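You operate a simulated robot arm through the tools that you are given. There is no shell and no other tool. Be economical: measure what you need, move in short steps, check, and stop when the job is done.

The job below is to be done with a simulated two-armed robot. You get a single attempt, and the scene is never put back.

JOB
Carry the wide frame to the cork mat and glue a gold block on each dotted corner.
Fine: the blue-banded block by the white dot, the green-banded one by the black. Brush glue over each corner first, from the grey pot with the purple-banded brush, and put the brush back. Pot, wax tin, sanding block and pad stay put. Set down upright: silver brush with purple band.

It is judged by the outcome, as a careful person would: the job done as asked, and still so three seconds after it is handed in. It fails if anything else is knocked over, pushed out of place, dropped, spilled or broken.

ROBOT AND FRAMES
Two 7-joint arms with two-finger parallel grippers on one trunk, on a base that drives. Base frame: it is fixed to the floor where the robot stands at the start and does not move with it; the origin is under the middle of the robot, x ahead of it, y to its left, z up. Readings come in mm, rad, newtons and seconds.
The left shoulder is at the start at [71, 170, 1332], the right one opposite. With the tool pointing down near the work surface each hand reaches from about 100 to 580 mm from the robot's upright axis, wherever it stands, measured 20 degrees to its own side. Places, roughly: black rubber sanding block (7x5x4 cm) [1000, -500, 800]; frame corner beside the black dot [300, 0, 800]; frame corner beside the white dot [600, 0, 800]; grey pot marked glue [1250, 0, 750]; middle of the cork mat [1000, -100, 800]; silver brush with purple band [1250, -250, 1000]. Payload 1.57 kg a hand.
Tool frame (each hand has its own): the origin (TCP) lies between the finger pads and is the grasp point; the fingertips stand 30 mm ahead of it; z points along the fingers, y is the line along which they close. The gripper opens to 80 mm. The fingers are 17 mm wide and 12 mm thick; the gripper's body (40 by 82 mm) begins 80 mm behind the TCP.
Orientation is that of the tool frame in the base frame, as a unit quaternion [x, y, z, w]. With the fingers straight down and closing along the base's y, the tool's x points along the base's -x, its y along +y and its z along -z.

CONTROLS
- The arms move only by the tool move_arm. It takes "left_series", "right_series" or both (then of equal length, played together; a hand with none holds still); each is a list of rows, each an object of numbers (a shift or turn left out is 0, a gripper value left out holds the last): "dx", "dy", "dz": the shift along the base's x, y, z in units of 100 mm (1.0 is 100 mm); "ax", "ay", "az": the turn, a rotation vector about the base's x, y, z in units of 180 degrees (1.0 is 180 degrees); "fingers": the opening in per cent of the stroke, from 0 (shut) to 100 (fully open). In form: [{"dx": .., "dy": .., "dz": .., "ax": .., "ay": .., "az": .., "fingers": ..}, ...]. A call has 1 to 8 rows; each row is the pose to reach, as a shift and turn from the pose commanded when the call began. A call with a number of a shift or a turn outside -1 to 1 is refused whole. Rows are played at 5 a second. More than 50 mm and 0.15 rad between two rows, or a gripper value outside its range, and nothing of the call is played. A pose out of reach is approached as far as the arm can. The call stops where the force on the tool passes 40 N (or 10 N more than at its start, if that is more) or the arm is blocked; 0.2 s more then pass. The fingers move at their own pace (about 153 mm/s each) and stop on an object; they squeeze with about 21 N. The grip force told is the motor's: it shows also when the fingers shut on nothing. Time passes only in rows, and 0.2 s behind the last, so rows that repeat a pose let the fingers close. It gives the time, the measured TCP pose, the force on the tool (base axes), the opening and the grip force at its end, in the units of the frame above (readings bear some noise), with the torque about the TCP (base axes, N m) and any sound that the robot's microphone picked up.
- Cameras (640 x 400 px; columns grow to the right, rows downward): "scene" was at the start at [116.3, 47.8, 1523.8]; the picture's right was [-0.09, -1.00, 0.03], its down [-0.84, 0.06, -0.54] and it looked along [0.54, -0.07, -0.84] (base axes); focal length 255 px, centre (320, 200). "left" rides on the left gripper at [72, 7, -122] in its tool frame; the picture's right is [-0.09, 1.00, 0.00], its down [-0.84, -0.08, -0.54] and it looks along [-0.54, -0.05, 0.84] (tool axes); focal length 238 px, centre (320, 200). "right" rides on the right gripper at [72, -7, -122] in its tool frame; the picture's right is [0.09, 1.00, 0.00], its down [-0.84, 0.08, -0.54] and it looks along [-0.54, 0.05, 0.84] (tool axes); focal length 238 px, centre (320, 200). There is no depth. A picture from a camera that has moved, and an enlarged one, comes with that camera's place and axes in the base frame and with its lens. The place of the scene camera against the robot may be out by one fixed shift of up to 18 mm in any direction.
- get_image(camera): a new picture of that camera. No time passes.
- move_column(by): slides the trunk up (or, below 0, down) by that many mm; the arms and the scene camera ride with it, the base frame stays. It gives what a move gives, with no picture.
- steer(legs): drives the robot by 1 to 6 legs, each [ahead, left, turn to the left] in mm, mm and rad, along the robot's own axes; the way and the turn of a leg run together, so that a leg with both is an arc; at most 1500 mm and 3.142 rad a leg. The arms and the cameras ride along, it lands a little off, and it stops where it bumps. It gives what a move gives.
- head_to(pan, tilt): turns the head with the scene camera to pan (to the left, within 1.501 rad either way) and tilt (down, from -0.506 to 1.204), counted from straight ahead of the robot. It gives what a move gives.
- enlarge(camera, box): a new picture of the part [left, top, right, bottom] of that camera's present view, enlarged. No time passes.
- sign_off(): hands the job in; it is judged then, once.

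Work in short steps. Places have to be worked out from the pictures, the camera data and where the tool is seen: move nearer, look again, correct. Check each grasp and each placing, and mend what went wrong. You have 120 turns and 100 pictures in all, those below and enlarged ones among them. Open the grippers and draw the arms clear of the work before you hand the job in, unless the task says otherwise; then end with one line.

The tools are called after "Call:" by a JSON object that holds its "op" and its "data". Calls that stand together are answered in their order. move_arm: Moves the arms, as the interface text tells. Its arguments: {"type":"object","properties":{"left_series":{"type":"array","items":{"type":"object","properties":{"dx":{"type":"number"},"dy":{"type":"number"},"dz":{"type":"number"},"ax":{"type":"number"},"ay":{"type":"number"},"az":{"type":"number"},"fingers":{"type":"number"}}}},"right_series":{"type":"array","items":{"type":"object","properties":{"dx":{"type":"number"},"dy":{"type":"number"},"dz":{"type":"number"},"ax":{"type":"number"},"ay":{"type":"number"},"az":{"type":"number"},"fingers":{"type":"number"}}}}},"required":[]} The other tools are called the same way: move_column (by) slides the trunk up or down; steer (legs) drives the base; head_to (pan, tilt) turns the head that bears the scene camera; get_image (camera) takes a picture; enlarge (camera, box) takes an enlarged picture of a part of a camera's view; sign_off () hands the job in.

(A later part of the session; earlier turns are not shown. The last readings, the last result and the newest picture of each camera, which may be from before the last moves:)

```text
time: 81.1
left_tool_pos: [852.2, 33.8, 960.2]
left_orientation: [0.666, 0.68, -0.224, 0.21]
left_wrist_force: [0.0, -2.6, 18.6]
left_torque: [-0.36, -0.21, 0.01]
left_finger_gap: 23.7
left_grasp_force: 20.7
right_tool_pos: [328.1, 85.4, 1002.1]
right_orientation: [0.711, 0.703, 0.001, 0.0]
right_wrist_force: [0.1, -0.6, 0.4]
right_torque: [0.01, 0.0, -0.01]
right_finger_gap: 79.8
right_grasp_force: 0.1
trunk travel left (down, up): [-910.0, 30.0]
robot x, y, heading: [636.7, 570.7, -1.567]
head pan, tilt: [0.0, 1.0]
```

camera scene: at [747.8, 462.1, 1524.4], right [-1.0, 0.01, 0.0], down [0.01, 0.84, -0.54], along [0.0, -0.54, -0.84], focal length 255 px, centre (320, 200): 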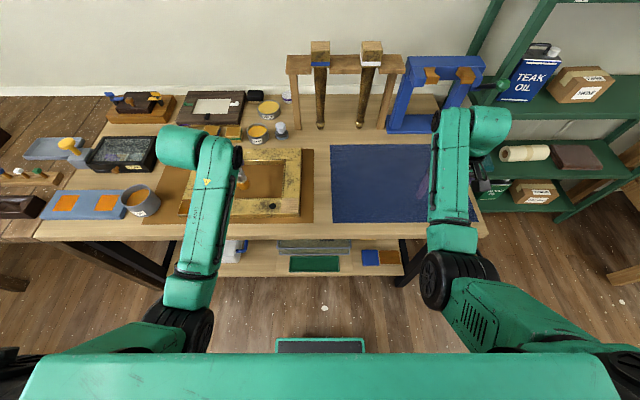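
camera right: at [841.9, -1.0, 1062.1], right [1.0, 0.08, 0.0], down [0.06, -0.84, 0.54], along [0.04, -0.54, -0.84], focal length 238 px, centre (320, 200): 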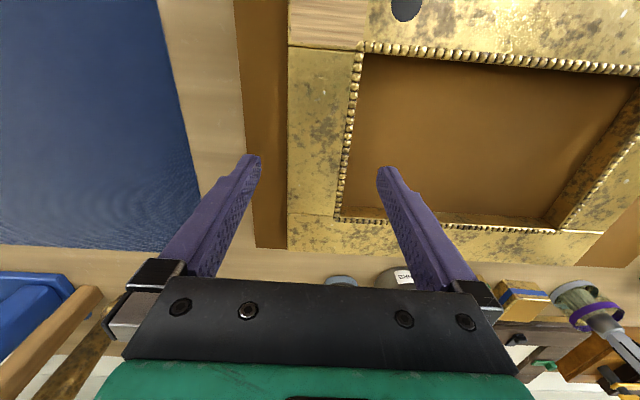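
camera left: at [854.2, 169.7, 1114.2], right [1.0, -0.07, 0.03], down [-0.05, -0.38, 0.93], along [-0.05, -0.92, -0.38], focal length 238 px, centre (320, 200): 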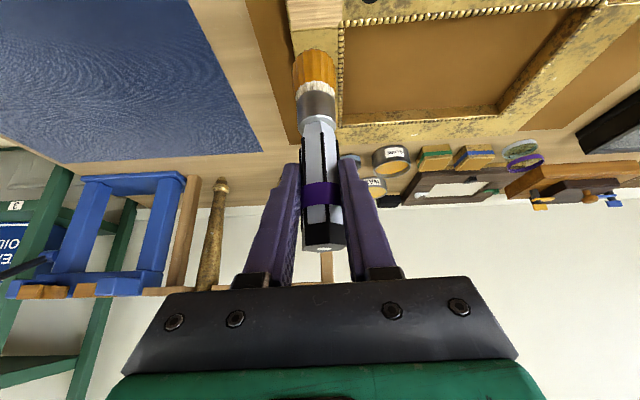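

Good contact now. I stroke over the whole patch at this height.

Call:
{"op": "move_arm", "data": {"left_series": [{"dz": 0.015, "dx": -0.12, "dy": 0.08}, {"dz": 0.015, "dx": -0.21, "dy": 0.15}, {"dz": 0.015, "dx": -0.05, "dy": 0.15}, {"dz": 0.015, "dx": 0.1, "dy": 0.15}, {"dz": 0.015, "dx": 0.1, "dy": 0.0}, {"dz": 0.015, "dx": -0.05, "dy": 0.0}, {"dz": 0.015, "dx": -0.21, "dy": 0.0}, {"dz": 0.015, "dx": -0.21, "dy": -0.16}]}}

Call:
{"op": "move_arm", "data": {"left_series": [{"dx": 0.15}, {"dx": 0.31}, {"dx": 0.15, "dy": 0.1}, {"dx": 0.15, "dy": 0.1, "dz": 0.2}, {"dx": 0.15, "dy": 0.1, "dz": 0.6}, {"dx": 0.15, "dy": 0.1, "dz": 0.98}]}}

Call:
{"op": "steer", "data": {"legs": [[0, 130, 0]]}}

Call:
{"op": "enlarge", "data": {"camera": "scene", "box": [235, 180, 315, 230]}}

```text
time: 82.9
left_tool_pos: [829.6, 19.4, 957.9]
left_orientation: [0.667, 0.681, -0.221, 0.206]
left_wrist_force: [0.4, 5.1, 10.8]
left_torque: [0.27, -0.1, 0.07]
left_finger_gap: 23.4
left_grasp_force: 20.6
right_tool_pos: [327.0, 85.1, 1001.3]
right_orientation: [0.71, 0.704, 0.001, 0.0]
right_wrist_force: [0.1, -0.2, -0.3]
right_torque: [0.03, 0.02, 0.01]
right_finger_gap: 80.1
right_grasp_force: 0.1
trunk travel left (down, up): [-910.0, 30.0]
robot x, y, heading: [634.9, 572.7, -1.576]
head pan, tilt: [0.0, 1.0]
```

```text
time: 84.3
left_tool_pos: [845.2, 28.4, 1055.4]
left_orientation: [0.667, 0.681, -0.22, 0.205]
left_wrist_force: [-0.5, 0.7, -0.9]
left_torque: [0.02, -0.02, 0.02]
left_finger_gap: 23.2
left_grasp_force: 21.3
right_tool_pos: [328.0, 82.5, 1000.2]
right_orientation: [0.711, 0.704, 0.001, 0.001]
right_wrist_force: [0.0, 0.1, 0.5]
right_torque: [-0.01, -0.04, -0.01]
right_finger_gap: 79.8
right_grasp_force: 0.0
trunk travel left (down, up): [-910.0, 30.0]
robot x, y, heading: [633.8, 570.5, -1.576]
head pan, tilt: [0.0, 1.0]
```

```text
time: 85.6
left_tool_pos: [977.0, 27.2, 1056.6]
left_orientation: [0.667, 0.681, -0.219, 0.207]
left_wrist_force: [-0.6, 0.4, -0.9]
left_torque: [0.01, 0.04, -0.01]
left_finger_gap: 23.5
left_grasp_force: 20.9
right_tool_pos: [458.4, 82.7, 999.5]
right_orientation: [0.711, 0.704, 0.002, 0.0]
right_wrist_force: [0.6, -0.1, 0.0]
right_torque: [0.01, 0.0, 0.04]
right_finger_gap: 80.0
right_grasp_force: 0.0
trunk travel left (down, up): [-910.0, 30.0]
robot x, y, heading: [764.9, 571.2, -1.57]
head pan, tilt: [0.0, 1.0]
```

```text
8.00 times, centred on (275, 205) of scene
camera zoom: at [757.7, 462.3, 1524.4], right [-1.0, 0.0, 0.0], down [0.0, 0.84, -0.54], along [0.0, -0.54, -0.84], focal length 2039 px, centre (680, 160)
```

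zoom: 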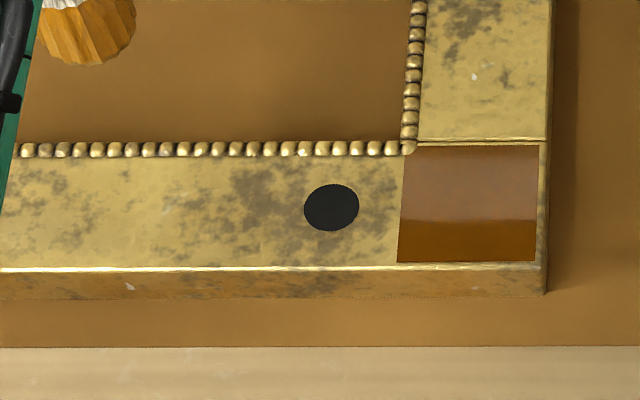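

Both corners are fully glued (the black one is still wet). I now return the brush: drive back to the grasp station.

Call:
{"op": "steer", "data": {"legs": [[0, 293, 0], [226, 0, 0]]}}

Call:
{"op": "move_arm", "data": {"left_series": [{"dy": -0.2}, {"dy": -0.4}, {"dy": -0.6}]}}

Call:
{"op": "get_image", "data": {"camera": "left"}}

```text
time: 88.9
left_tool_pos: [1268.1, -194.5, 1056.9]
left_orientation: [0.667, 0.681, -0.22, 0.206]
left_wrist_force: [0.5, 0.2, 0.0]
left_torque: [0.02, -0.03, 0.01]
left_finger_gap: 23.3
left_grasp_force: 20.6
right_tool_pos: [749.2, -139.4, 1001.7]
right_orientation: [0.71, 0.704, 0.0, 0.0]
right_wrist_force: [-0.3, 0.1, 0.2]
right_torque: [0.01, -0.01, 0.0]
right_finger_gap: 80.1
right_grasp_force: 0.0
trunk travel left (down, up): [-910.0, 30.0]
robot x, y, heading: [1058.1, 345.4, -1.577]
head pan, tilt: [0.0, 1.0]
```

```text
time: 89.7
left_tool_pos: [1268.9, -256.5, 1056.3]
left_orientation: [0.667, 0.681, -0.22, 0.205]
left_wrist_force: [-1.2, 0.3, -0.8]
left_torque: [-0.01, 0.02, -0.01]
left_finger_gap: 23.3
left_grasp_force: 20.9
right_tool_pos: [748.5, -143.1, 1000.1]
right_orientation: [0.71, 0.704, 0.002, 0.0]
right_wrist_force: [-0.7, -0.3, -1.6]
right_torque: [0.0, -0.01, -0.02]
right_finger_gap: 80.0
right_grasp_force: 0.1
trunk travel left (down, up): [-910.0, 30.0]
robot x, y, heading: [1055.7, 346.3, -1.574]
head pan, tilt: [0.0, 1.0]
```

```text
37 pictures are left
camera left: at [1275.2, -128.1, 1113.8], right [1.0, -0.06, 0.03], down [-0.05, -0.38, 0.93], along [-0.05, -0.92, -0.38], focal length 238 px, centre (320, 200)
```

left: 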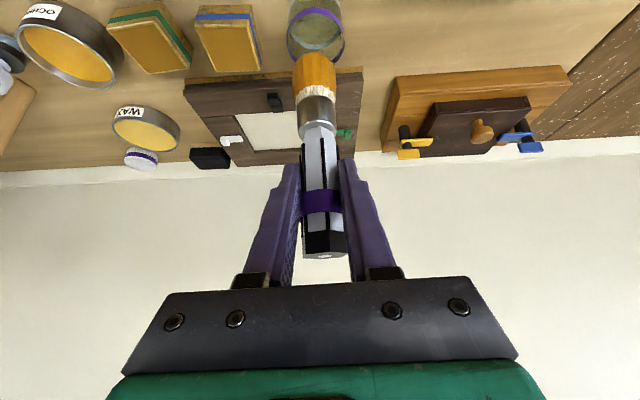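

The jar is where it was, and replicating the original grasp position puts the tip on its axis. I move over it and lower to just above the rim to verify.

Call:
{"op": "move_arm", "data": {"left_series": [{"dx": -0.03, "dy": -0.2}, {"dx": -0.03, "dy": -0.35}, {"dx": -0.03, "dy": -0.35, "dz": -0.25}, {"dx": -0.03, "dy": -0.35, "dz": -0.5}, {"dx": -0.03, "dy": -0.35, "dz": -0.65}]}}

Call:
{"op": "enlarge", "data": {"camera": "left", "box": [220, 0, 420, 130]}}

```text
time: 90.9
left_tool_pos: [1265.4, -291.6, 989.8]
left_orientation: [0.667, 0.682, -0.22, 0.205]
left_wrist_force: [1.0, 1.1, -0.2]
left_torque: [0.03, 0.0, 0.03]
left_finger_gap: 23.2
left_grasp_force: 21.1
right_tool_pos: [749.2, -141.7, 1001.0]
right_orientation: [0.711, 0.703, 0.002, 0.0]
right_wrist_force: [0.5, -0.3, -0.6]
right_torque: [0.01, -0.01, -0.04]
right_finger_gap: 79.9
right_grasp_force: 0.1
trunk travel left (down, up): [-910.0, 30.0]
robot x, y, heading: [1054.7, 347.3, -1.575]
head pan, tilt: [0.0, 1.0]
```

```text
3.08 times, centred on (320, 65) of left
camera zoom: at [1271.5, -162.3, 1048.5], right [1.0, -0.06, 0.03], down [-0.05, -0.38, 0.93], along [-0.05, -0.92, -0.38], focal length 733 px, centre (320, 615)
```

zoom: 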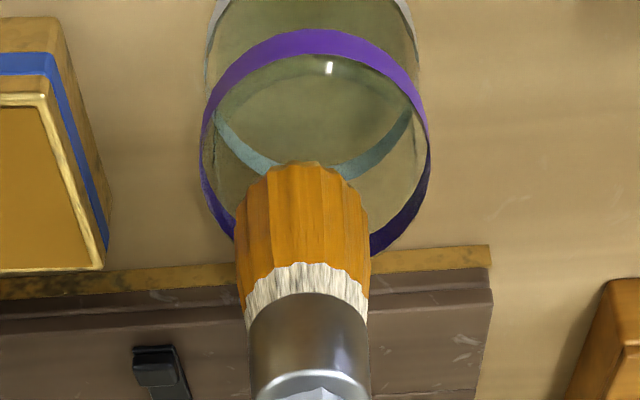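

The tip is aligned with the jar mouth. I lower it into the jar.

Call:
{"op": "move_arm", "data": {"left_series": [{"dx": 0.02, "dz": -0.15}, {"dx": 0.02, "dz": -0.3}, {"dx": 0.02, "dz": -0.4}, {"dx": 0.02, "dz": -0.44}, {"dx": 0.02, "dz": -0.46}]}}

Call:
{"op": "get_image", "data": {"camera": "left"}}

```text
time: 92.1
left_tool_pos: [1267.9, -291.5, 945.0]
left_orientation: [0.666, 0.682, -0.22, 0.206]
left_wrist_force: [0.0, 0.3, -0.5]
left_torque: [0.01, -0.01, -0.01]
left_finger_gap: 23.4
left_grasp_force: 21.7
right_tool_pos: [750.2, -141.6, 1000.1]
right_orientation: [0.71, 0.704, 0.002, 0.0]
right_wrist_force: [-0.3, -0.1, 0.2]
right_torque: [0.02, -0.03, -0.02]
right_finger_gap: 79.9
right_grasp_force: 0.1
trunk travel left (down, up): [-910.0, 30.0]
robot x, y, heading: [1055.5, 344.8, -1.574]
head pan, tilt: [0.0, 1.0]
```

```text
35 pictures are left
camera left: at [1273.2, -162.3, 1003.1], right [1.0, -0.06, 0.03], down [-0.05, -0.38, 0.93], along [-0.05, -0.92, -0.38], focal length 238 px, centre (320, 200)
```

left: 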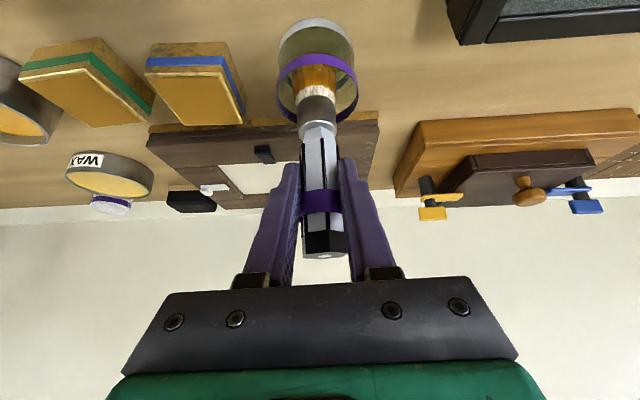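

It is in the jar with no contact yet; the brush sits about 9 mm higher in the grip than at first. I lower further until it touches.

Call:
{"op": "move_arm", "data": {"left_series": [{"dz": -0.03}, {"dz": -0.06}, {"dz": -0.08}, {"dz": -0.09}]}}

```text
time: 93.1
left_tool_pos: [1266.8, -291.9, 939.4]
left_orientation: [0.667, 0.681, -0.222, 0.208]
left_wrist_force: [1.6, -0.8, 7.7]
left_torque: [-0.31, -0.21, 0.02]
left_finger_gap: 23.3
left_grasp_force: 21.1
right_tool_pos: [748.7, -139.2, 1001.2]
right_orientation: [0.71, 0.704, 0.002, 0.0]
right_wrist_force: [0.2, 0.3, -0.8]
right_torque: [0.0, 0.02, -0.02]
right_finger_gap: 80.2
right_grasp_force: 0.0
trunk travel left (down, up): [-910.0, 30.0]
robot x, y, heading: [1058.2, 344.0, -1.571]
head pan, tilt: [0.0, 1.0]
```

It touches bottom. I open the fingers and withdraw along the tool axis.

Call:
{"op": "move_arm", "data": {"left_series": [{"fingers": 60}, {"fingers": 100}, {"dy": 0.1, "dz": 0.2, "fingers": 100}, {"dy": 0.25, "dz": 0.5}, {"dy": 0.45, "dz": 0.8}]}}

Call:
{"op": "get_image", "data": {"camera": "left"}}

```text
time: 94.3
left_tool_pos: [1266.8, -246.4, 1017.9]
left_orientation: [0.667, 0.681, -0.22, 0.207]
left_wrist_force: [0.3, 1.4, 0.7]
left_torque: [0.01, 0.01, 0.0]
left_finger_gap: 80.2
left_grasp_force: 0.0
right_tool_pos: [748.8, -140.8, 1000.5]
right_orientation: [0.71, 0.704, 0.001, 0.0]
right_wrist_force: [0.0, 0.2, 0.5]
right_torque: [-0.02, -0.02, 0.02]
right_finger_gap: 79.8
right_grasp_force: 0.1
trunk travel left (down, up): [-910.0, 30.0]
robot x, y, heading: [1056.8, 351.9, -1.579]
head pan, tilt: [0.0, 1.0]
```

```text
34 pictures are left
camera left: at [1273.0, -116.2, 1075.4], right [1.0, -0.06, 0.03], down [-0.05, -0.37, 0.93], along [-0.05, -0.93, -0.38], focal length 238 px, centre (320, 200)
```

left: 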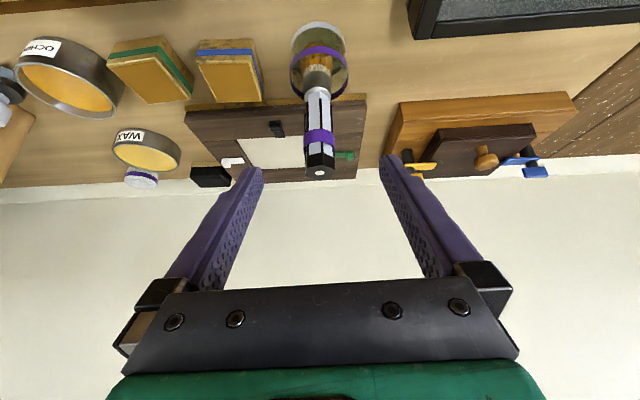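

The brush stands upright in its jar. Now I measure the gold blocks from here.

Call:
{"op": "enlarge", "data": {"camera": "left", "box": [90, 10, 290, 135]}}

```text
3.20 times, centred on (190, 72) of left
camera zoom: at [1273.0, -116.2, 1075.4], right [1.0, -0.06, 0.03], down [-0.05, -0.37, 0.93], along [-0.05, -0.93, -0.38], focal length 763 px, centre (736, 608)
```

zoom: 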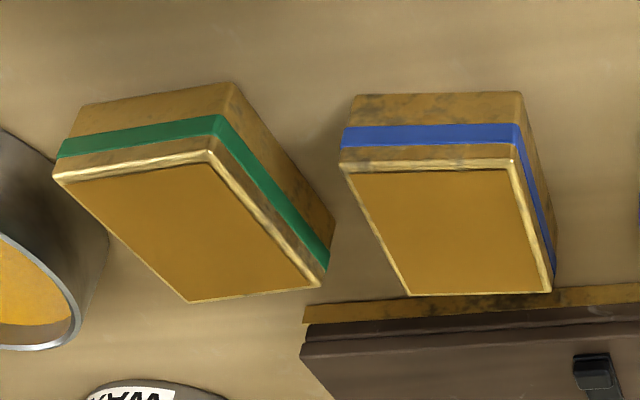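

The blue block measures about 54 × 54 × 33 mm, centred near (1170, -307), yaw ≈ -0.05; the green one is near (1083, -300) with the ochre tin close against its left side. Each block matches its patch. I back off the brush, shift the base, and go for the blue block first.

Call:
{"op": "move_arm", "data": {"left_series": [{"dy": 0.2, "dz": 0.15}, {"dy": 0.4, "dz": 0.25}]}}

Call:
{"op": "steer", "data": {"legs": [[0, -95, 0]]}}

Call:
{"op": "move_arm", "data": {"left_series": [{"dz": -0.4, "az": -0.02, "fingers": 90}, {"dy": -0.2, "dz": -0.7, "az": -0.02}, {"dy": -0.4, "dz": -0.9, "az": -0.02}]}}

Call:
{"op": "get_image", "data": {"camera": "left"}}

```text
time: 94.9
left_tool_pos: [1266.3, -206.7, 1042.5]
left_orientation: [0.667, 0.682, -0.219, 0.206]
left_wrist_force: [0.2, -0.4, -0.3]
left_torque: [-0.03, 0.01, 0.01]
left_finger_gap: 79.9
left_grasp_force: 0.1
right_tool_pos: [749.4, -139.6, 1001.1]
right_orientation: [0.71, 0.704, 0.001, 0.0]
right_wrist_force: [0.6, 0.6, 0.2]
right_torque: [-0.03, -0.02, 0.0]
right_finger_gap: 79.8
right_grasp_force: 0.1
trunk travel left (down, up): [-910.0, 30.0]
robot x, y, heading: [1061.8, 347.7, -1.57]
head pan, tilt: [0.0, 1.0]
```

```text
time: 96.1
left_tool_pos: [1175.8, -206.6, 1040.7]
left_orientation: [0.666, 0.682, -0.221, 0.205]
left_wrist_force: [0.2, 0.8, -0.4]
left_torque: [0.02, 0.03, -0.02]
left_finger_gap: 80.2
left_grasp_force: 0.0
right_tool_pos: [659.2, -141.8, 1001.3]
right_orientation: [0.71, 0.705, 0.0, -0.001]
right_wrist_force: [0.3, -0.9, -0.5]
right_torque: [-0.02, 0.03, 0.02]
right_finger_gap: 79.9
right_grasp_force: 0.0
trunk travel left (down, up): [-910.0, 30.0]
robot x, y, heading: [963.6, 347.7, -1.572]
head pan, tilt: [0.0, 1.0]
```

```text
time: 96.9
left_tool_pos: [1169.7, -246.6, 950.6]
left_orientation: [0.688, 0.661, -0.225, 0.199]
left_wrist_force: [0.3, 0.0, 0.1]
left_torque: [0.0, -0.01, 0.02]
left_finger_gap: 71.9
left_grasp_force: 0.0
right_tool_pos: [654.7, -142.8, 999.1]
right_orientation: [0.71, 0.705, 0.002, 0.0]
right_wrist_force: [0.1, -1.1, -0.7]
right_torque: [0.06, 0.0, 0.01]
right_finger_gap: 80.1
right_grasp_force: 0.1
trunk travel left (down, up): [-910.0, 30.0]
robot x, y, heading: [963.0, 347.5, -1.574]
head pan, tilt: [0.0, 1.0]
```

```text
32 pictures are left
camera left: at [1184.5, -118.1, 1009.4], right [0.99, -0.12, 0.03], down [-0.07, -0.37, 0.93], along [-0.1, -0.92, -0.38], focal length 238 px, centre (320, 200)
```

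left: 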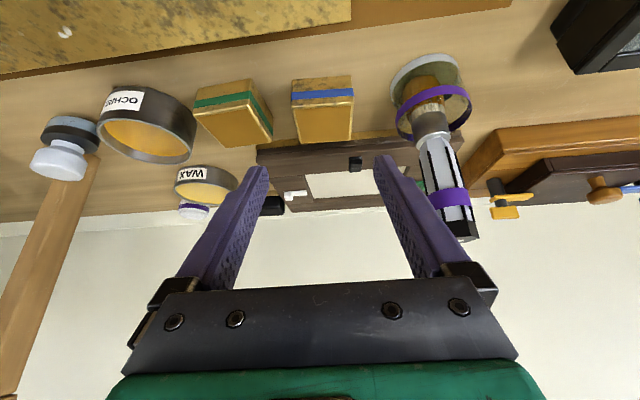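

The block is centred at about (1171, -303). I descend onto it with the fingers straddling in x and close.

Call:
{"op": "move_arm", "data": {"left_series": [{"dy": -0.3, "dz": -0.3, "dx": 0.01}, {"dy": -0.52, "dz": -0.6, "dx": 0.01}, {"dy": -0.52, "dz": -0.8, "dx": 0.01}, {"dy": -0.52, "dz": -0.92, "dx": 0.01}]}}

Call:
{"op": "get_image", "data": {"camera": "left"}}

```text
time: 97.9
left_tool_pos: [1172.7, -299.3, 873.6]
left_orientation: [0.687, 0.661, -0.227, 0.199]
left_wrist_force: [-0.4, 0.4, -0.1]
left_torque: [0.0, -0.02, 0.01]
left_finger_gap: 71.8
left_grasp_force: 0.1
left hand out of reach, approached as far as the arm can: row 4
right_tool_pos: [656.6, -140.8, 1000.3]
right_orientation: [0.709, 0.705, 0.001, 0.0]
right_wrist_force: [-0.3, 0.2, 0.1]
right_torque: [0.03, -0.04, 0.03]
right_finger_gap: 80.0
right_grasp_force: 0.0
trunk travel left (down, up): [-910.0, 30.0]
robot x, y, heading: [962.7, 347.3, -1.572]
head pan, tilt: [0.0, 1.0]
```

```text
31 pictures are left
camera left: at [1187.5, -170.8, 930.5], right [0.99, -0.12, 0.03], down [-0.07, -0.37, 0.93], along [-0.1, -0.92, -0.38], focal length 238 px, centre (320, 200)
```

left: 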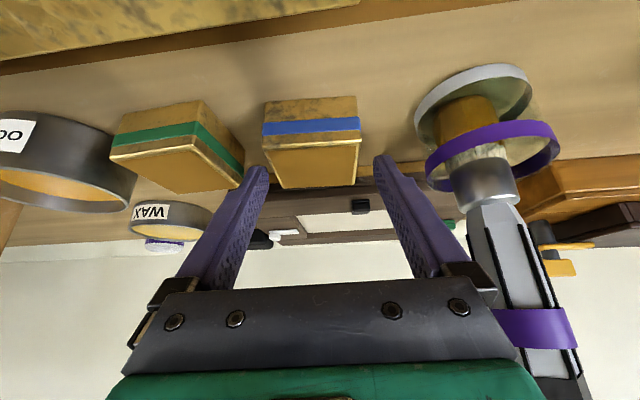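

The arm is at full stretch 15 mm too high, so I lower the trunk by 16 mm instead.

Call:
{"op": "move_column", "data": {"by": -16}}

Call:
{"op": "move_arm", "data": {"left_series": [{"fingers": 0}, {"fingers": 0}, {"fingers": 0}]}}

Call:
{"op": "get_image", "data": {"camera": "left"}}

```text
time: 98.5
left_tool_pos: [1173.6, -300.3, 857.1]
left_orientation: [0.688, 0.661, -0.225, 0.199]
left_wrist_force: [1.4, -0.8, -0.5]
left_torque: [-0.01, 0.01, 0.01]
left_finger_gap: 71.9
left_grasp_force: 0.0
right_tool_pos: [655.7, -142.7, 984.3]
right_orientation: [0.71, 0.704, 0.002, -0.001]
right_wrist_force: [0.6, -0.2, -0.2]
right_torque: [0.0, -0.02, 0.0]
right_finger_gap: 79.9
right_grasp_force: 0.1
trunk travel left (down, up): [-894.0, 46.0]
robot x, y, heading: [959.8, 347.7, -1.575]
head pan, tilt: [0.0, 1.0]
```

```text
time: 99.3
left_tool_pos: [1173.8, -299.2, 857.6]
left_orientation: [0.687, 0.661, -0.225, 0.2]
left_wrist_force: [-1.0, 0.3, 1.4]
left_torque: [0.0, -0.04, 0.03]
left_finger_gap: 55.3
left_grasp_force: 21.1
right_tool_pos: [655.9, -140.7, 985.1]
right_orientation: [0.71, 0.704, 0.001, 0.0]
right_wrist_force: [-0.5, -0.4, 0.6]
right_torque: [0.0, 0.01, 0.0]
right_finger_gap: 79.8
right_grasp_force: 0.1
trunk travel left (down, up): [-894.0, 46.0]
robot x, y, heading: [963.7, 344.8, -1.571]
head pan, tilt: [0.0, 1.0]
```

```text
30 pictures are left
camera left: at [1187.4, -170.5, 914.3], right [0.99, -0.12, 0.03], down [-0.07, -0.37, 0.93], along [-0.1, -0.92, -0.38], focal length 238 px, centre (320, 200)
```

left: 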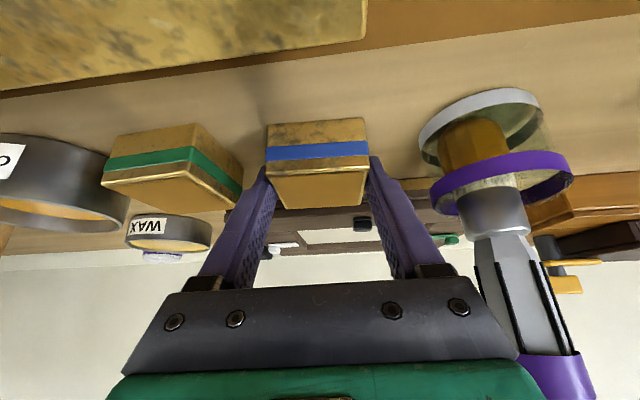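

The blue block is held at 55.3 mm. I lift it and back the base toward the white-dot corner.

Call:
{"op": "move_arm", "data": {"left_series": [{"dz": 0.1}, {"dz": 0.35}, {"dz": 0.6}, {"dz": 0.8}]}}

Call:
{"op": "steer", "data": {"legs": [[-310, 0, 0]]}}

Call:
{"op": "get_image", "data": {"camera": "left"}}

Call:
{"op": "get_image", "data": {"camera": "scene"}}

```text
time: 100.3
left_tool_pos: [1174.1, -298.0, 935.6]
left_orientation: [0.687, 0.661, -0.225, 0.198]
left_wrist_force: [0.8, -0.4, 0.2]
left_torque: [0.01, -0.02, -0.01]
left_finger_gap: 55.4
left_grasp_force: 21.2
right_tool_pos: [656.4, -141.0, 983.6]
right_orientation: [0.71, 0.704, 0.001, -0.001]
right_wrist_force: [-0.5, -0.3, -0.8]
right_torque: [-0.02, -0.01, 0.02]
right_finger_gap: 79.7
right_grasp_force: 0.0
trunk travel left (down, up): [-894.0, 46.0]
robot x, y, heading: [962.4, 343.3, -1.568]
head pan, tilt: [0.0, 1.0]
```

```text
time: 102.4
left_tool_pos: [1169.6, 4.2, 935.1]
left_orientation: [0.691, 0.658, -0.225, 0.198]
left_wrist_force: [0.5, -0.8, -0.6]
left_torque: [0.01, 0.02, 0.0]
left_finger_gap: 55.0
left_grasp_force: 21.1
right_tool_pos: [653.3, 165.8, 983.4]
right_orientation: [0.713, 0.701, 0.002, 0.0]
right_wrist_force: [-0.3, 0.4, -0.5]
right_torque: [0.01, 0.02, 0.01]
right_finger_gap: 79.7
right_grasp_force: 0.0
trunk travel left (down, up): [-894.0, 46.0]
robot x, y, heading: [963.2, 651.3, -1.581]
head pan, tilt: [0.0, 1.0]
```

```text
29 pictures are left
camera left: at [1184.8, 132.9, 993.2], right [0.99, -0.13, 0.03], down [-0.08, -0.37, 0.92], along [-0.11, -0.92, -0.38], focal length 238 px, centre (320, 200)
```

left: 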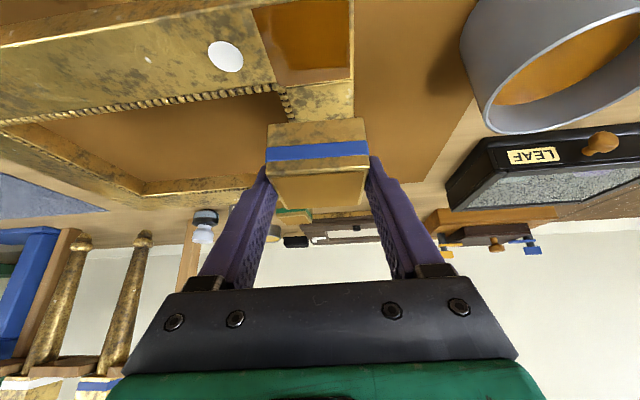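

```text
28 pictures are left
camera scene: at [956.0, 543.0, 1508.1], right [-1.0, 0.01, 0.0], down [0.01, 0.84, -0.54], along [-0.01, -0.54, -0.84], focal length 255 px, centre (320, 200)
```

scene: 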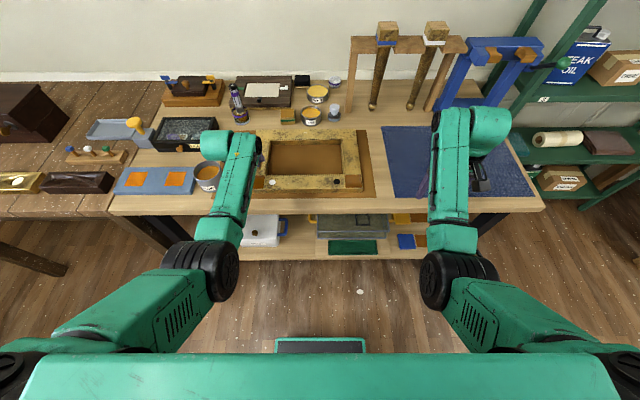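

Block centre sits about 9 mm beyond the TCP in -y, and the patch centre is (1167.5, 31). I move over it, correct the yaw and descend partway to check.

Call:
{"op": "move_arm", "data": {"left_series": [{"dx": -0.01, "dy": 0.18, "az": 0.006}, {"dx": -0.02, "dy": 0.355, "az": 0.012}, {"dx": -0.02, "dy": 0.355, "az": 0.012, "dz": -0.2}, {"dx": -0.02, "dy": 0.355, "az": 0.012, "dz": -0.4}, {"dx": -0.02, "dy": 0.355, "az": 0.012, "dz": -0.4}]}}

Call:
{"op": "get_image", "data": {"camera": "left"}}

Call:
{"op": "enlarge", "data": {"camera": "scene", "box": [215, 150, 315, 212]}}

```text
time: 103.6
left_tool_pos: [1166.3, 42.4, 896.3]
left_orientation: [0.678, 0.67, -0.223, 0.203]
left_wrist_force: [-0.6, -0.3, -1.0]
left_torque: [-0.02, 0.0, -0.01]
left_finger_gap: 55.3
left_grasp_force: 21.0
right_tool_pos: [652.6, 167.5, 984.4]
right_orientation: [0.713, 0.701, 0.002, 0.0]
right_wrist_force: [0.3, 0.4, -0.7]
right_torque: [0.01, -0.04, 0.03]
right_finger_gap: 80.0
right_grasp_force: 0.0
trunk travel left (down, up): [-894.0, 46.0]
robot x, y, heading: [963.2, 653.0, -1.583]
head pan, tilt: [0.0, 1.0]
```

```text
27 pictures are left
camera left: at [1177.2, 170.9, 953.9], right [1.0, -0.09, 0.03], down [-0.06, -0.37, 0.93], along [-0.08, -0.92, -0.38], focal length 238 px, centre (320, 200)
```

left: 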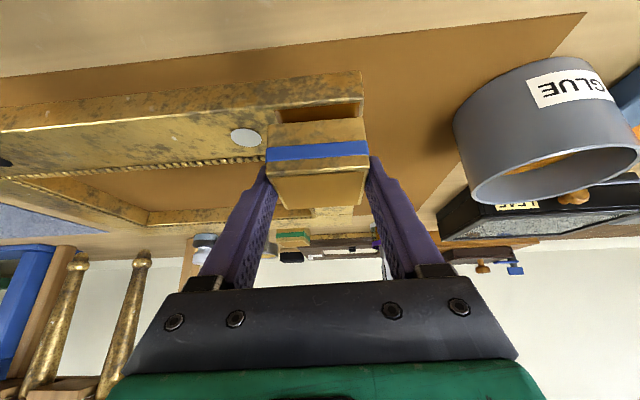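

```text
6.40 times, centred on (265, 181) of scene
camera zoom: at [955.8, 545.7, 1508.4], right [-1.0, 0.01, 0.0], down [0.01, 0.84, -0.54], along [-0.01, -0.54, -0.84], focal length 1631 px, centre (672, 322)
```

zoom: 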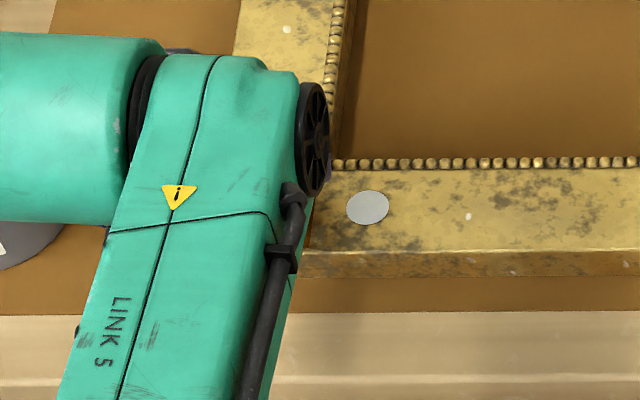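

The block's near corner is flush with the frame corner. I lower gently to contact.

Call:
{"op": "move_arm", "data": {"left_series": [{"dy": -0.01, "dx": 0.005, "dz": -0.08}, {"dy": -0.01, "dx": 0.005, "dz": -0.13}, {"dy": -0.01, "dx": 0.005, "dz": -0.15}, {"dy": -0.01, "dx": 0.005, "dz": -0.17}]}}

```text
time: 104.6
left_tool_pos: [1168.4, 39.1, 880.2]
left_orientation: [0.677, 0.671, -0.223, 0.203]
left_wrist_force: [0.6, 0.5, 3.2]
left_torque: [0.11, -0.15, 0.01]
left_finger_gap: 55.4
left_grasp_force: 21.7
right_tool_pos: [653.2, 168.3, 984.0]
right_orientation: [0.714, 0.701, 0.001, 0.001]
right_wrist_force: [0.3, -0.6, 0.1]
right_torque: [-0.02, -0.01, 0.02]
right_finger_gap: 80.1
right_grasp_force: 0.2
trunk travel left (down, up): [-894.0, 46.0]
robot x, y, heading: [966.0, 651.7, -1.581]
head pan, tilt: [0.0, 1.0]
```

First contact at 3 N. I press 2–3 mm more, hold for the glue, and look again.

Call:
{"op": "move_arm", "data": {"left_series": [{"dz": -0.015}, {"dz": -0.025}, {"dz": -0.025}, {"dz": -0.025}, {"dz": -0.025}, {"dz": -0.025}, {"dz": -0.025}]}}

Call:
{"op": "enlarge", "data": {"camera": "left", "box": [200, 60, 440, 220]}}

```text
time: 106.2
left_tool_pos: [1168.0, 40.0, 880.4]
left_orientation: [0.677, 0.67, -0.225, 0.205]
left_wrist_force: [1.8, -6.6, 19.6]
left_torque: [-0.11, -0.62, -0.15]
left_finger_gap: 55.0
left_grasp_force: 21.3
right_tool_pos: [652.4, 169.0, 984.2]
right_orientation: [0.713, 0.701, 0.001, 0.001]
right_wrist_force: [0.3, 1.0, -0.5]
right_torque: [-0.02, -0.02, -0.01]
right_finger_gap: 79.8
right_grasp_force: 0.0
trunk travel left (down, up): [-894.0, 46.0]
robot x, y, heading: [962.4, 651.6, -1.581]
head pan, tilt: [0.0, 1.0]
```

```text
2.50 times, centred on (320, 140) of left
camera zoom: at [1177.7, 170.1, 937.4], right [0.99, -0.09, 0.03], down [-0.06, -0.37, 0.93], along [-0.08, -0.92, -0.37], focal length 596 px, centre (320, 350)
```

zoom: 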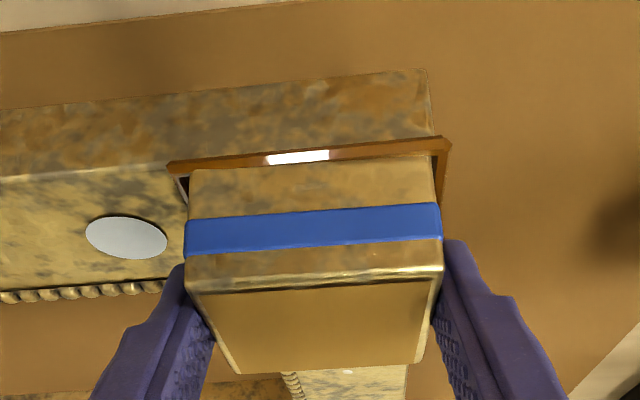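

The block is seated with glue squeezed out evenly around it. I relieve the pressure, open and withdraw.

Call:
{"op": "move_arm", "data": {"left_series": [{"dz": 0.02}, {"dz": 0.025, "fingers": 90}, {"dz": 0.025, "fingers": 90}, {"dz": 0.2, "dy": 0.12}, {"dz": 0.5, "dy": 0.3}, {"dz": 0.9, "dy": 0.5}]}}

Call:
{"op": "get_image", "data": {"camera": "left"}}

```text
time: 107.6
left_tool_pos: [1167.1, 91.5, 968.1]
left_orientation: [0.678, 0.671, -0.222, 0.202]
left_wrist_force: [0.0, 0.2, -0.2]
left_torque: [-0.02, 0.02, 0.01]
left_finger_gap: 71.9
left_grasp_force: 0.0
right_tool_pos: [652.6, 169.1, 984.9]
right_orientation: [0.713, 0.701, 0.001, 0.0]
right_wrist_force: [-0.7, 0.4, 0.0]
right_torque: [0.0, 0.0, 0.02]
right_finger_gap: 80.0
right_grasp_force: 0.0
trunk travel left (down, up): [-894.0, 46.0]
robot x, y, heading: [963.0, 655.1, -1.585]
head pan, tilt: [0.0, 1.0]
```

```text
24 pictures are left
camera left: at [1177.1, 220.3, 1026.1], right [1.0, -0.09, 0.03], down [-0.06, -0.37, 0.93], along [-0.08, -0.92, -0.38], focal length 238 px, centre (320, 200)
```

left: 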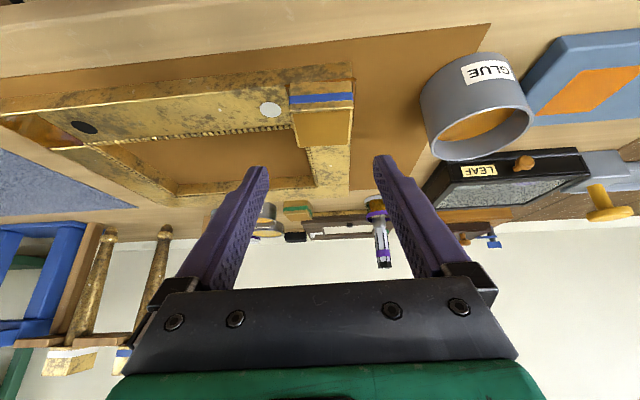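

The blue block is well placed. For the green one I drive back; the tin is tight on its left, so I will first ease the block toward +x.

Call:
{"op": "steer", "data": {"legs": [[0, -57, 0.012], [306, 0, 0]]}}

Call:
{"op": "get_image", "data": {"camera": "left"}}

Call:
{"op": "get_image", "data": {"camera": "scene"}}

```text
time: 110.2
left_tool_pos: [1115.9, -211.6, 968.4]
left_orientation: [0.675, 0.674, -0.222, 0.204]
left_wrist_force: [-0.6, 0.2, 0.6]
left_torque: [0.0, 0.03, 0.0]
left_finger_gap: 72.0
left_grasp_force: 0.0
right_tool_pos: [600.8, -136.8, 984.2]
right_orientation: [0.709, 0.705, 0.001, 0.001]
right_wrist_force: [-0.2, 0.7, 0.8]
right_torque: [0.01, -0.01, 0.02]
right_finger_gap: 80.0
right_grasp_force: 0.1
trunk travel left (down, up): [-894.0, 46.0]
robot x, y, heading: [906.8, 346.8, -1.576]
head pan, tilt: [0.0, 1.0]
```

```text
23 pictures are left
camera left: at [1125.2, -81.5, 1026.1], right [1.0, -0.09, 0.03], down [-0.06, -0.37, 0.93], along [-0.07, -0.92, -0.38], focal length 238 px, centre (320, 200)
```

left: 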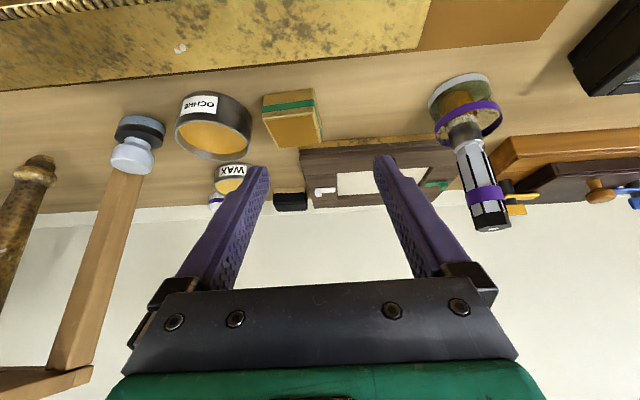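

```text
22 pictures are left
camera scene: at [900.9, 243.8, 1508.6], right [-1.0, 0.0, 0.0], down [0.0, 0.84, -0.54], along [0.0, -0.54, -0.84], focal length 255 px, centre (320, 200)
```

scene: 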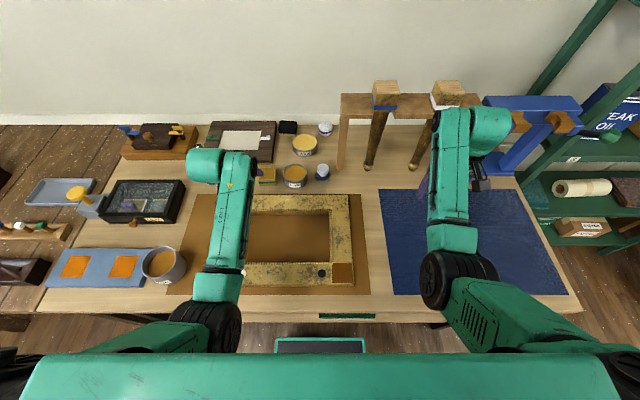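

I enlarge to measure the gap between the tin and the green block.

Call:
{"op": "enlarge", "data": {"camera": "left", "box": [165, 70, 345, 180]}}

```text
3.56 times, centred on (255, 125) of left
camera zoom: at [1125.2, -81.5, 1026.1], right [1.0, -0.09, 0.03], down [-0.06, -0.37, 0.93], along [-0.07, -0.92, -0.38], focal length 848 px, centre (551, 467)
```

zoom: 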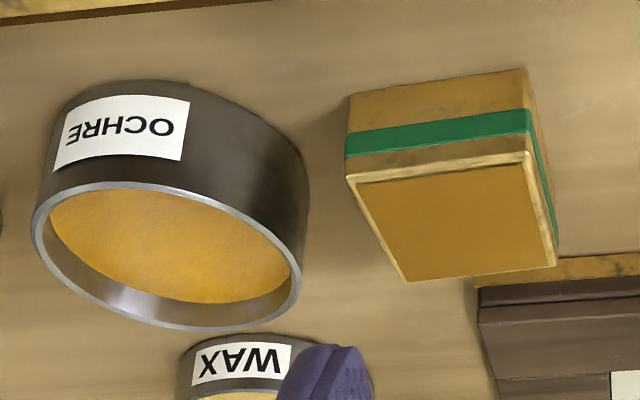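

The measured gap to the tin is about 25–29 mm, so a finger fits directly and no nudging is needed. Green block centre ≈ (1083, -296), yaw ≈ +0.055. I align above it with the opening reduced to about 69 mm.

Call:
{"op": "move_arm", "data": {"left_series": [{"dx": -0.12, "dy": -0.2, "az": 0.006, "fingers": 86}, {"dx": -0.24, "dy": -0.4, "dz": -0.1, "az": 0.012}, {"dx": -0.33, "dy": -0.6, "dz": -0.3, "az": 0.0175}, {"dx": -0.33, "dy": -0.76, "dz": -0.55, "az": 0.0175}, {"dx": -0.33, "dy": -0.76, "dz": -0.75, "az": 0.0175}]}}

Call:
{"op": "get_image", "data": {"camera": "left"}}

```text
time: 111.4
left_tool_pos: [1081.3, -287.9, 893.6]
left_orientation: [0.656, 0.692, -0.216, 0.209]
left_wrist_force: [0.2, -0.2, 0.6]
left_torque: [0.01, 0.0, 0.01]
left_finger_gap: 68.8
left_grasp_force: 0.0
right_tool_pos: [602.3, -139.1, 984.8]
right_orientation: [0.709, 0.705, 0.001, 0.0]
right_wrist_force: [-0.3, 1.2, -0.2]
right_torque: [0.0, 0.02, -0.03]
right_finger_gap: 79.9
right_grasp_force: 0.0
trunk travel left (down, up): [-894.0, 46.0]
robot x, y, heading: [904.8, 346.7, -1.57]
head pan, tilt: [0.0, 1.0]
```

```text
20 pictures are left
camera left: at [1083.5, -158.3, 951.1], right [1.0, -0.03, 0.03], down [-0.04, -0.38, 0.93], along [-0.02, -0.93, -0.38], focal length 238 px, centre (320, 200)
```

left: 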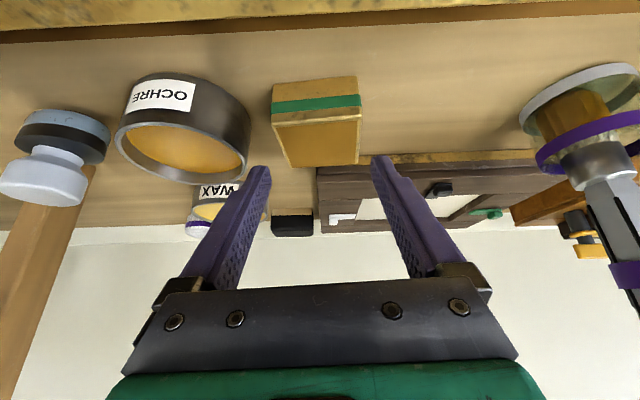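

Well aligned. I descend to grasp height and close.

Call:
{"op": "move_arm", "data": {"left_series": [{"dx": 0.01, "dy": -0.02, "dz": -0.15}, {"dx": 0.01, "dy": -0.02, "dz": -0.28}, {"dx": 0.01, "dy": -0.02, "dz": -0.36}, {"dx": 0.01, "dy": -0.02, "dz": -0.36, "fingers": 0}, {"dx": 0.01, "dy": -0.02, "dz": -0.36, "fingers": 0}, {"dx": 0.01, "dy": -0.02, "dz": -0.36, "fingers": 0}]}}

Call:
{"op": "get_image", "data": {"camera": "left"}}

```text
time: 112.8
left_tool_pos: [1081.7, -289.8, 856.6]
left_orientation: [0.656, 0.692, -0.216, 0.209]
left_wrist_force: [-0.4, -0.8, 2.1]
left_torque: [-0.04, -0.07, -0.01]
left_finger_gap: 55.5
left_grasp_force: 20.5
right_tool_pos: [601.8, -138.4, 984.3]
right_orientation: [0.71, 0.705, 0.001, 0.0]
right_wrist_force: [-0.2, -0.2, 0.0]
right_torque: [-0.01, 0.01, -0.03]
right_finger_gap: 79.8
right_grasp_force: 0.1
trunk travel left (down, up): [-894.0, 46.0]
robot x, y, heading: [907.5, 350.4, -1.57]
head pan, tilt: [0.0, 1.0]
```

```text
19 pictures are left
camera left: at [1084.5, -160.3, 914.3], right [1.0, -0.03, 0.03], down [-0.04, -0.38, 0.93], along [-0.02, -0.93, -0.38], focal length 238 px, centre (320, 200)
```

left: 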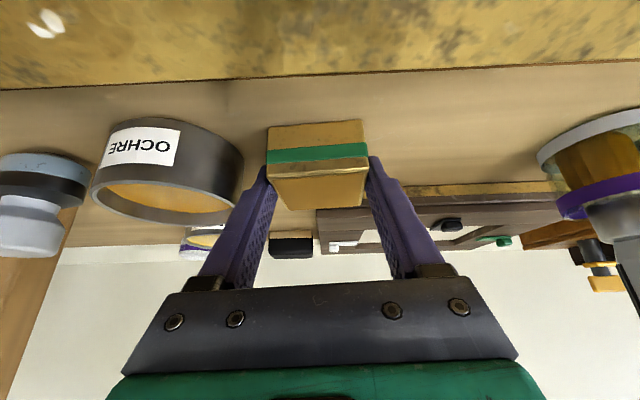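

The green block is held at 55.5 mm. I lift, back out and move over to the black-dot corner.

Call:
{"op": "move_arm", "data": {"left_series": [{"dz": 0.1}, {"dz": 0.35}, {"dz": 0.6}, {"dz": 0.8}]}}

Call:
{"op": "steer", "data": {"legs": [[-305, 0, 0], [0, -234, 0]]}}

Call:
{"op": "get_image", "data": {"camera": "left"}}

```text
time: 113.8
left_tool_pos: [1083.0, -290.0, 937.1]
left_orientation: [0.656, 0.692, -0.215, 0.209]
left_wrist_force: [-0.7, -0.5, -0.7]
left_torque: [0.03, 0.02, 0.0]
left_finger_gap: 55.5
left_grasp_force: 21.2
right_tool_pos: [601.4, -138.6, 983.7]
right_orientation: [0.71, 0.704, 0.0, 0.0]
right_wrist_force: [-0.3, -0.4, 1.0]
right_torque: [-0.02, 0.02, -0.01]
right_finger_gap: 79.9
right_grasp_force: 0.1
trunk travel left (down, up): [-894.0, 46.0]
robot x, y, heading: [905.1, 351.0, -1.572]
head pan, tilt: [0.0, 1.0]
```

```text
time: 117.2
left_tool_pos: [859.3, 18.4, 935.1]
left_orientation: [0.655, 0.694, -0.216, 0.209]
left_wrist_force: [0.0, 0.2, -1.3]
left_torque: [-0.01, 0.02, -0.02]
left_finger_gap: 55.3
left_grasp_force: 20.8
right_tool_pos: [375.1, 166.7, 984.6]
right_orientation: [0.708, 0.707, 0.001, 0.0]
right_wrist_force: [0.3, -0.1, -0.1]
right_torque: [-0.01, 0.03, -0.04]
right_finger_gap: 80.0
right_grasp_force: 0.0
trunk travel left (down, up): [-894.0, 46.0]
robot x, y, heading: [680.9, 659.0, -1.561]
head pan, tilt: [0.0, 1.0]
```

```text
18 pictures are left
camera left: at [860.3, 148.3, 993.7], right [1.0, -0.03, 0.03], down [-0.03, -0.38, 0.93], along [-0.01, -0.93, -0.38], focal length 238 px, centre (320, 200)
```

left: 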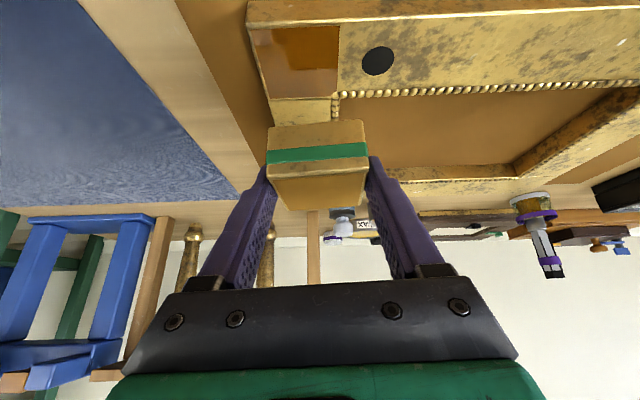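

The block is above the corner region; the patch centre here is about (847, 31). I shift, square the yaw and descend partway for a check.

Call:
{"op": "move_arm", "data": {"left_series": [{"dx": -0.06, "dy": 0.12, "az": -0.011}, {"dx": -0.123, "dy": 0.23, "az": -0.0223}, {"dx": -0.123, "dy": 0.23, "az": -0.0223, "dz": -0.2}, {"dx": -0.123, "dy": 0.23, "az": -0.0223, "dz": -0.4}, {"dx": -0.123, "dy": 0.23, "az": -0.0223, "dz": -0.4}]}}

Call:
{"op": "enlarge", "data": {"camera": "left", "box": [200, 40, 440, 220]}}

```text
time: 118.4
left_tool_pos: [846.0, 41.5, 896.5]
left_orientation: [0.679, 0.67, -0.223, 0.202]
left_wrist_force: [0.2, 0.3, -0.3]
left_torque: [-0.02, 0.0, 0.02]
left_finger_gap: 55.6
left_grasp_force: 21.1
right_tool_pos: [374.2, 167.1, 984.7]
right_orientation: [0.708, 0.707, 0.001, 0.0]
right_wrist_force: [0.0, -0.4, -0.3]
right_torque: [-0.01, 0.0, 0.03]
right_finger_gap: 80.3
right_grasp_force: 0.0
trunk travel left (down, up): [-894.0, 46.0]
robot x, y, heading: [680.0, 658.2, -1.566]
head pan, tilt: [0.0, 1.0]
```

```text
2.22 times, centred on (320, 130) of left
camera zoom: at [856.2, 170.8, 954.6], right [0.99, -0.1, 0.03], down [-0.06, -0.37, 0.93], along [-0.08, -0.92, -0.38], focal length 530 px, centre (320, 356)
```

zoom: 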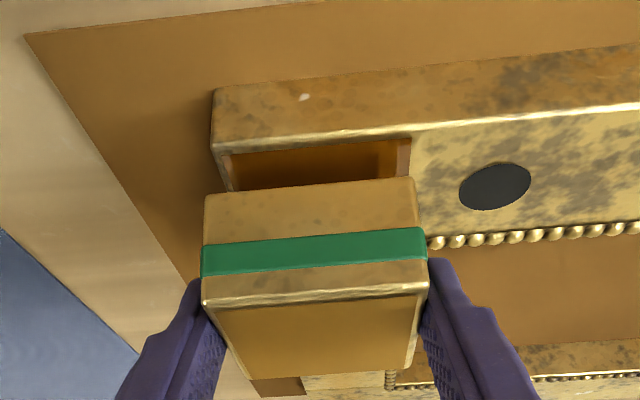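

The block lies flush with the corner to about 1 mm. I nudge 1–2 mm inward and lower to contact.

Call:
{"op": "move_arm", "data": {"left_series": [{"dx": 0.015, "dy": -0.01, "dz": -0.08}, {"dx": 0.015, "dy": -0.01, "dz": -0.13}, {"dx": 0.015, "dy": -0.01, "dz": -0.16}, {"dx": 0.015, "dy": -0.01, "dz": -0.18}, {"dx": 0.015, "dy": -0.01, "dz": -0.19}, {"dx": 0.015, "dy": -0.01, "dz": -0.19}, {"dx": 0.015, "dy": -0.01, "dz": -0.19}, {"dx": 0.015, "dy": -0.01, "dz": -0.19}]}}

Call:
{"op": "enlarge", "data": {"camera": "left", "box": [200, 40, 440, 220]}}

```text
time: 120.2
left_tool_pos: [846.0, 40.3, 880.2]
left_orientation: [0.678, 0.67, -0.224, 0.204]
left_wrist_force: [1.5, -2.7, 14.2]
left_torque: [0.03, -0.47, -0.02]
left_finger_gap: 55.1
left_grasp_force: 20.8
right_tool_pos: [373.6, 168.8, 986.0]
right_orientation: [0.708, 0.706, 0.001, 0.0]
right_wrist_force: [-0.6, -0.3, 0.2]
right_torque: [0.0, -0.01, 0.01]
right_finger_gap: 79.9
right_grasp_force: 0.1
trunk travel left (down, up): [-894.0, 46.0]
robot x, y, heading: [676.8, 657.0, -1.568]
head pan, tilt: [0.0, 1.0]
```

```text
2.22 times, centred on (320, 130) of left
camera zoom: at [856.8, 170.2, 937.6], right [0.99, -0.1, 0.03], down [-0.06, -0.37, 0.93], along [-0.08, -0.92, -0.37], focal length 530 px, centre (320, 356)
```

zoom: 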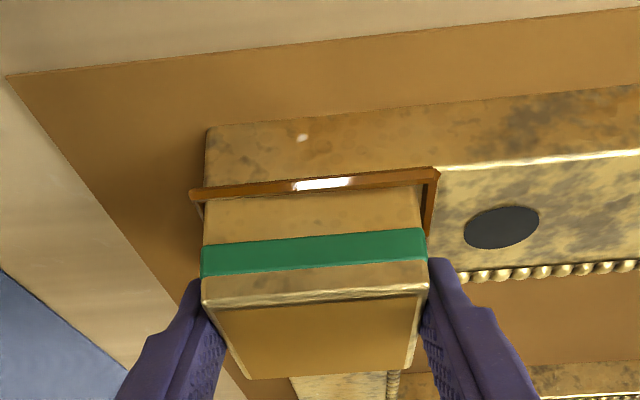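

The glue has squeezed out around the green block and it is seated. I hold a moment, then open and withdraw.

Call:
{"op": "move_arm", "data": {"left_series": [{"dz": 0.0}, {"dz": 0.0}, {"dz": 0.01}, {"dz": 0.012, "fingers": 88}, {"dz": 0.012, "fingers": 88}, {"dz": 0.2, "dy": 0.12}, {"dz": 0.5, "dy": 0.3}, {"dz": 0.9, "dy": 0.5}]}}

Call:
{"op": "steer", "data": {"legs": [[-200, 0, 0]]}}

Call:
{"op": "head_to", "data": {"pan": 0.25, "tilt": 0.75}}

Call:
{"op": "get_image", "data": {"camera": "left"}}

Call:
{"op": "get_image", "data": {"camera": "scene"}}

```text
time: 122.0
left_tool_pos: [844.3, 90.8, 967.4]
left_orientation: [0.678, 0.67, -0.223, 0.203]
left_wrist_force: [0.3, -1.2, 0.0]
left_torque: [-0.01, -0.02, 0.0]
left_finger_gap: 70.4
left_grasp_force: 0.1
right_tool_pos: [374.4, 168.4, 984.1]
right_orientation: [0.707, 0.707, 0.001, 0.0]
right_wrist_force: [0.4, 0.5, 0.1]
right_torque: [0.0, 0.02, 0.02]
right_finger_gap: 79.9
right_grasp_force: 0.0
trunk travel left (down, up): [-894.0, 46.0]
robot x, y, heading: [676.8, 657.5, -1.567]
head pan, tilt: [0.0, 1.0]
```

```text
time: 123.6
left_tool_pos: [844.8, 286.8, 966.3]
left_orientation: [0.678, 0.671, -0.222, 0.202]
left_wrist_force: [0.9, -0.2, 0.9]
left_torque: [0.01, -0.03, -0.01]
left_finger_gap: 70.2
left_grasp_force: 0.2
right_tool_pos: [374.0, 362.2, 983.4]
right_orientation: [0.708, 0.706, 0.003, -0.001]
right_wrist_force: [0.0, 0.2, -0.9]
right_torque: [0.02, -0.01, -0.02]
right_finger_gap: 80.3
right_grasp_force: 0.2
trunk travel left (down, up): [-894.0, 46.0]
robot x, y, heading: [676.5, 859.3, -1.565]
head pan, tilt: [0.0, 1.0]
```

```text
time: 124.4
left_tool_pos: [845.5, 288.9, 967.6]
left_orientation: [0.678, 0.671, -0.223, 0.202]
left_wrist_force: [-0.3, 0.9, 0.1]
left_torque: [0.01, -0.01, 0.01]
left_finger_gap: 70.3
left_grasp_force: 0.0
right_tool_pos: [373.2, 365.6, 984.2]
right_orientation: [0.708, 0.706, 0.001, 0.0]
right_wrist_force: [0.9, 0.7, -0.3]
right_torque: [0.01, -0.01, 0.03]
right_finger_gap: 80.0
right_grasp_force: 0.1
trunk travel left (down, up): [-894.0, 46.0]
robot x, y, heading: [676.8, 853.7, -1.565]
head pan, tilt: [0.25, 0.75]
```

```text
15 pictures are left
camera left: at [855.5, 419.2, 1025.5], right [1.0, -0.09, 0.03], down [-0.06, -0.37, 0.93], along [-0.08, -0.92, -0.38], focal length 238 px, centre (320, 200)
```

left: 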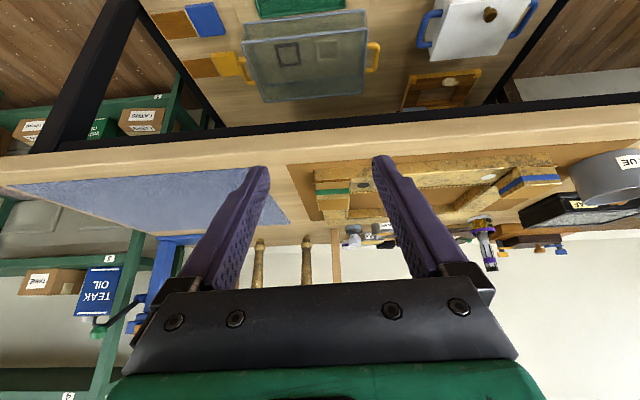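

```text
14 pictures are left
camera scene: at [691.4, 738.2, 1527.6], right [-0.97, -0.25, 0.0], down [-0.17, 0.66, -0.73], along [0.18, -0.71, -0.68], focal length 255 px, centre (320, 200)
```

scene: 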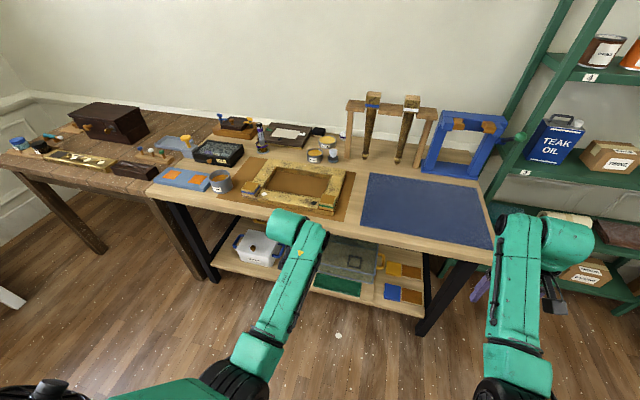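

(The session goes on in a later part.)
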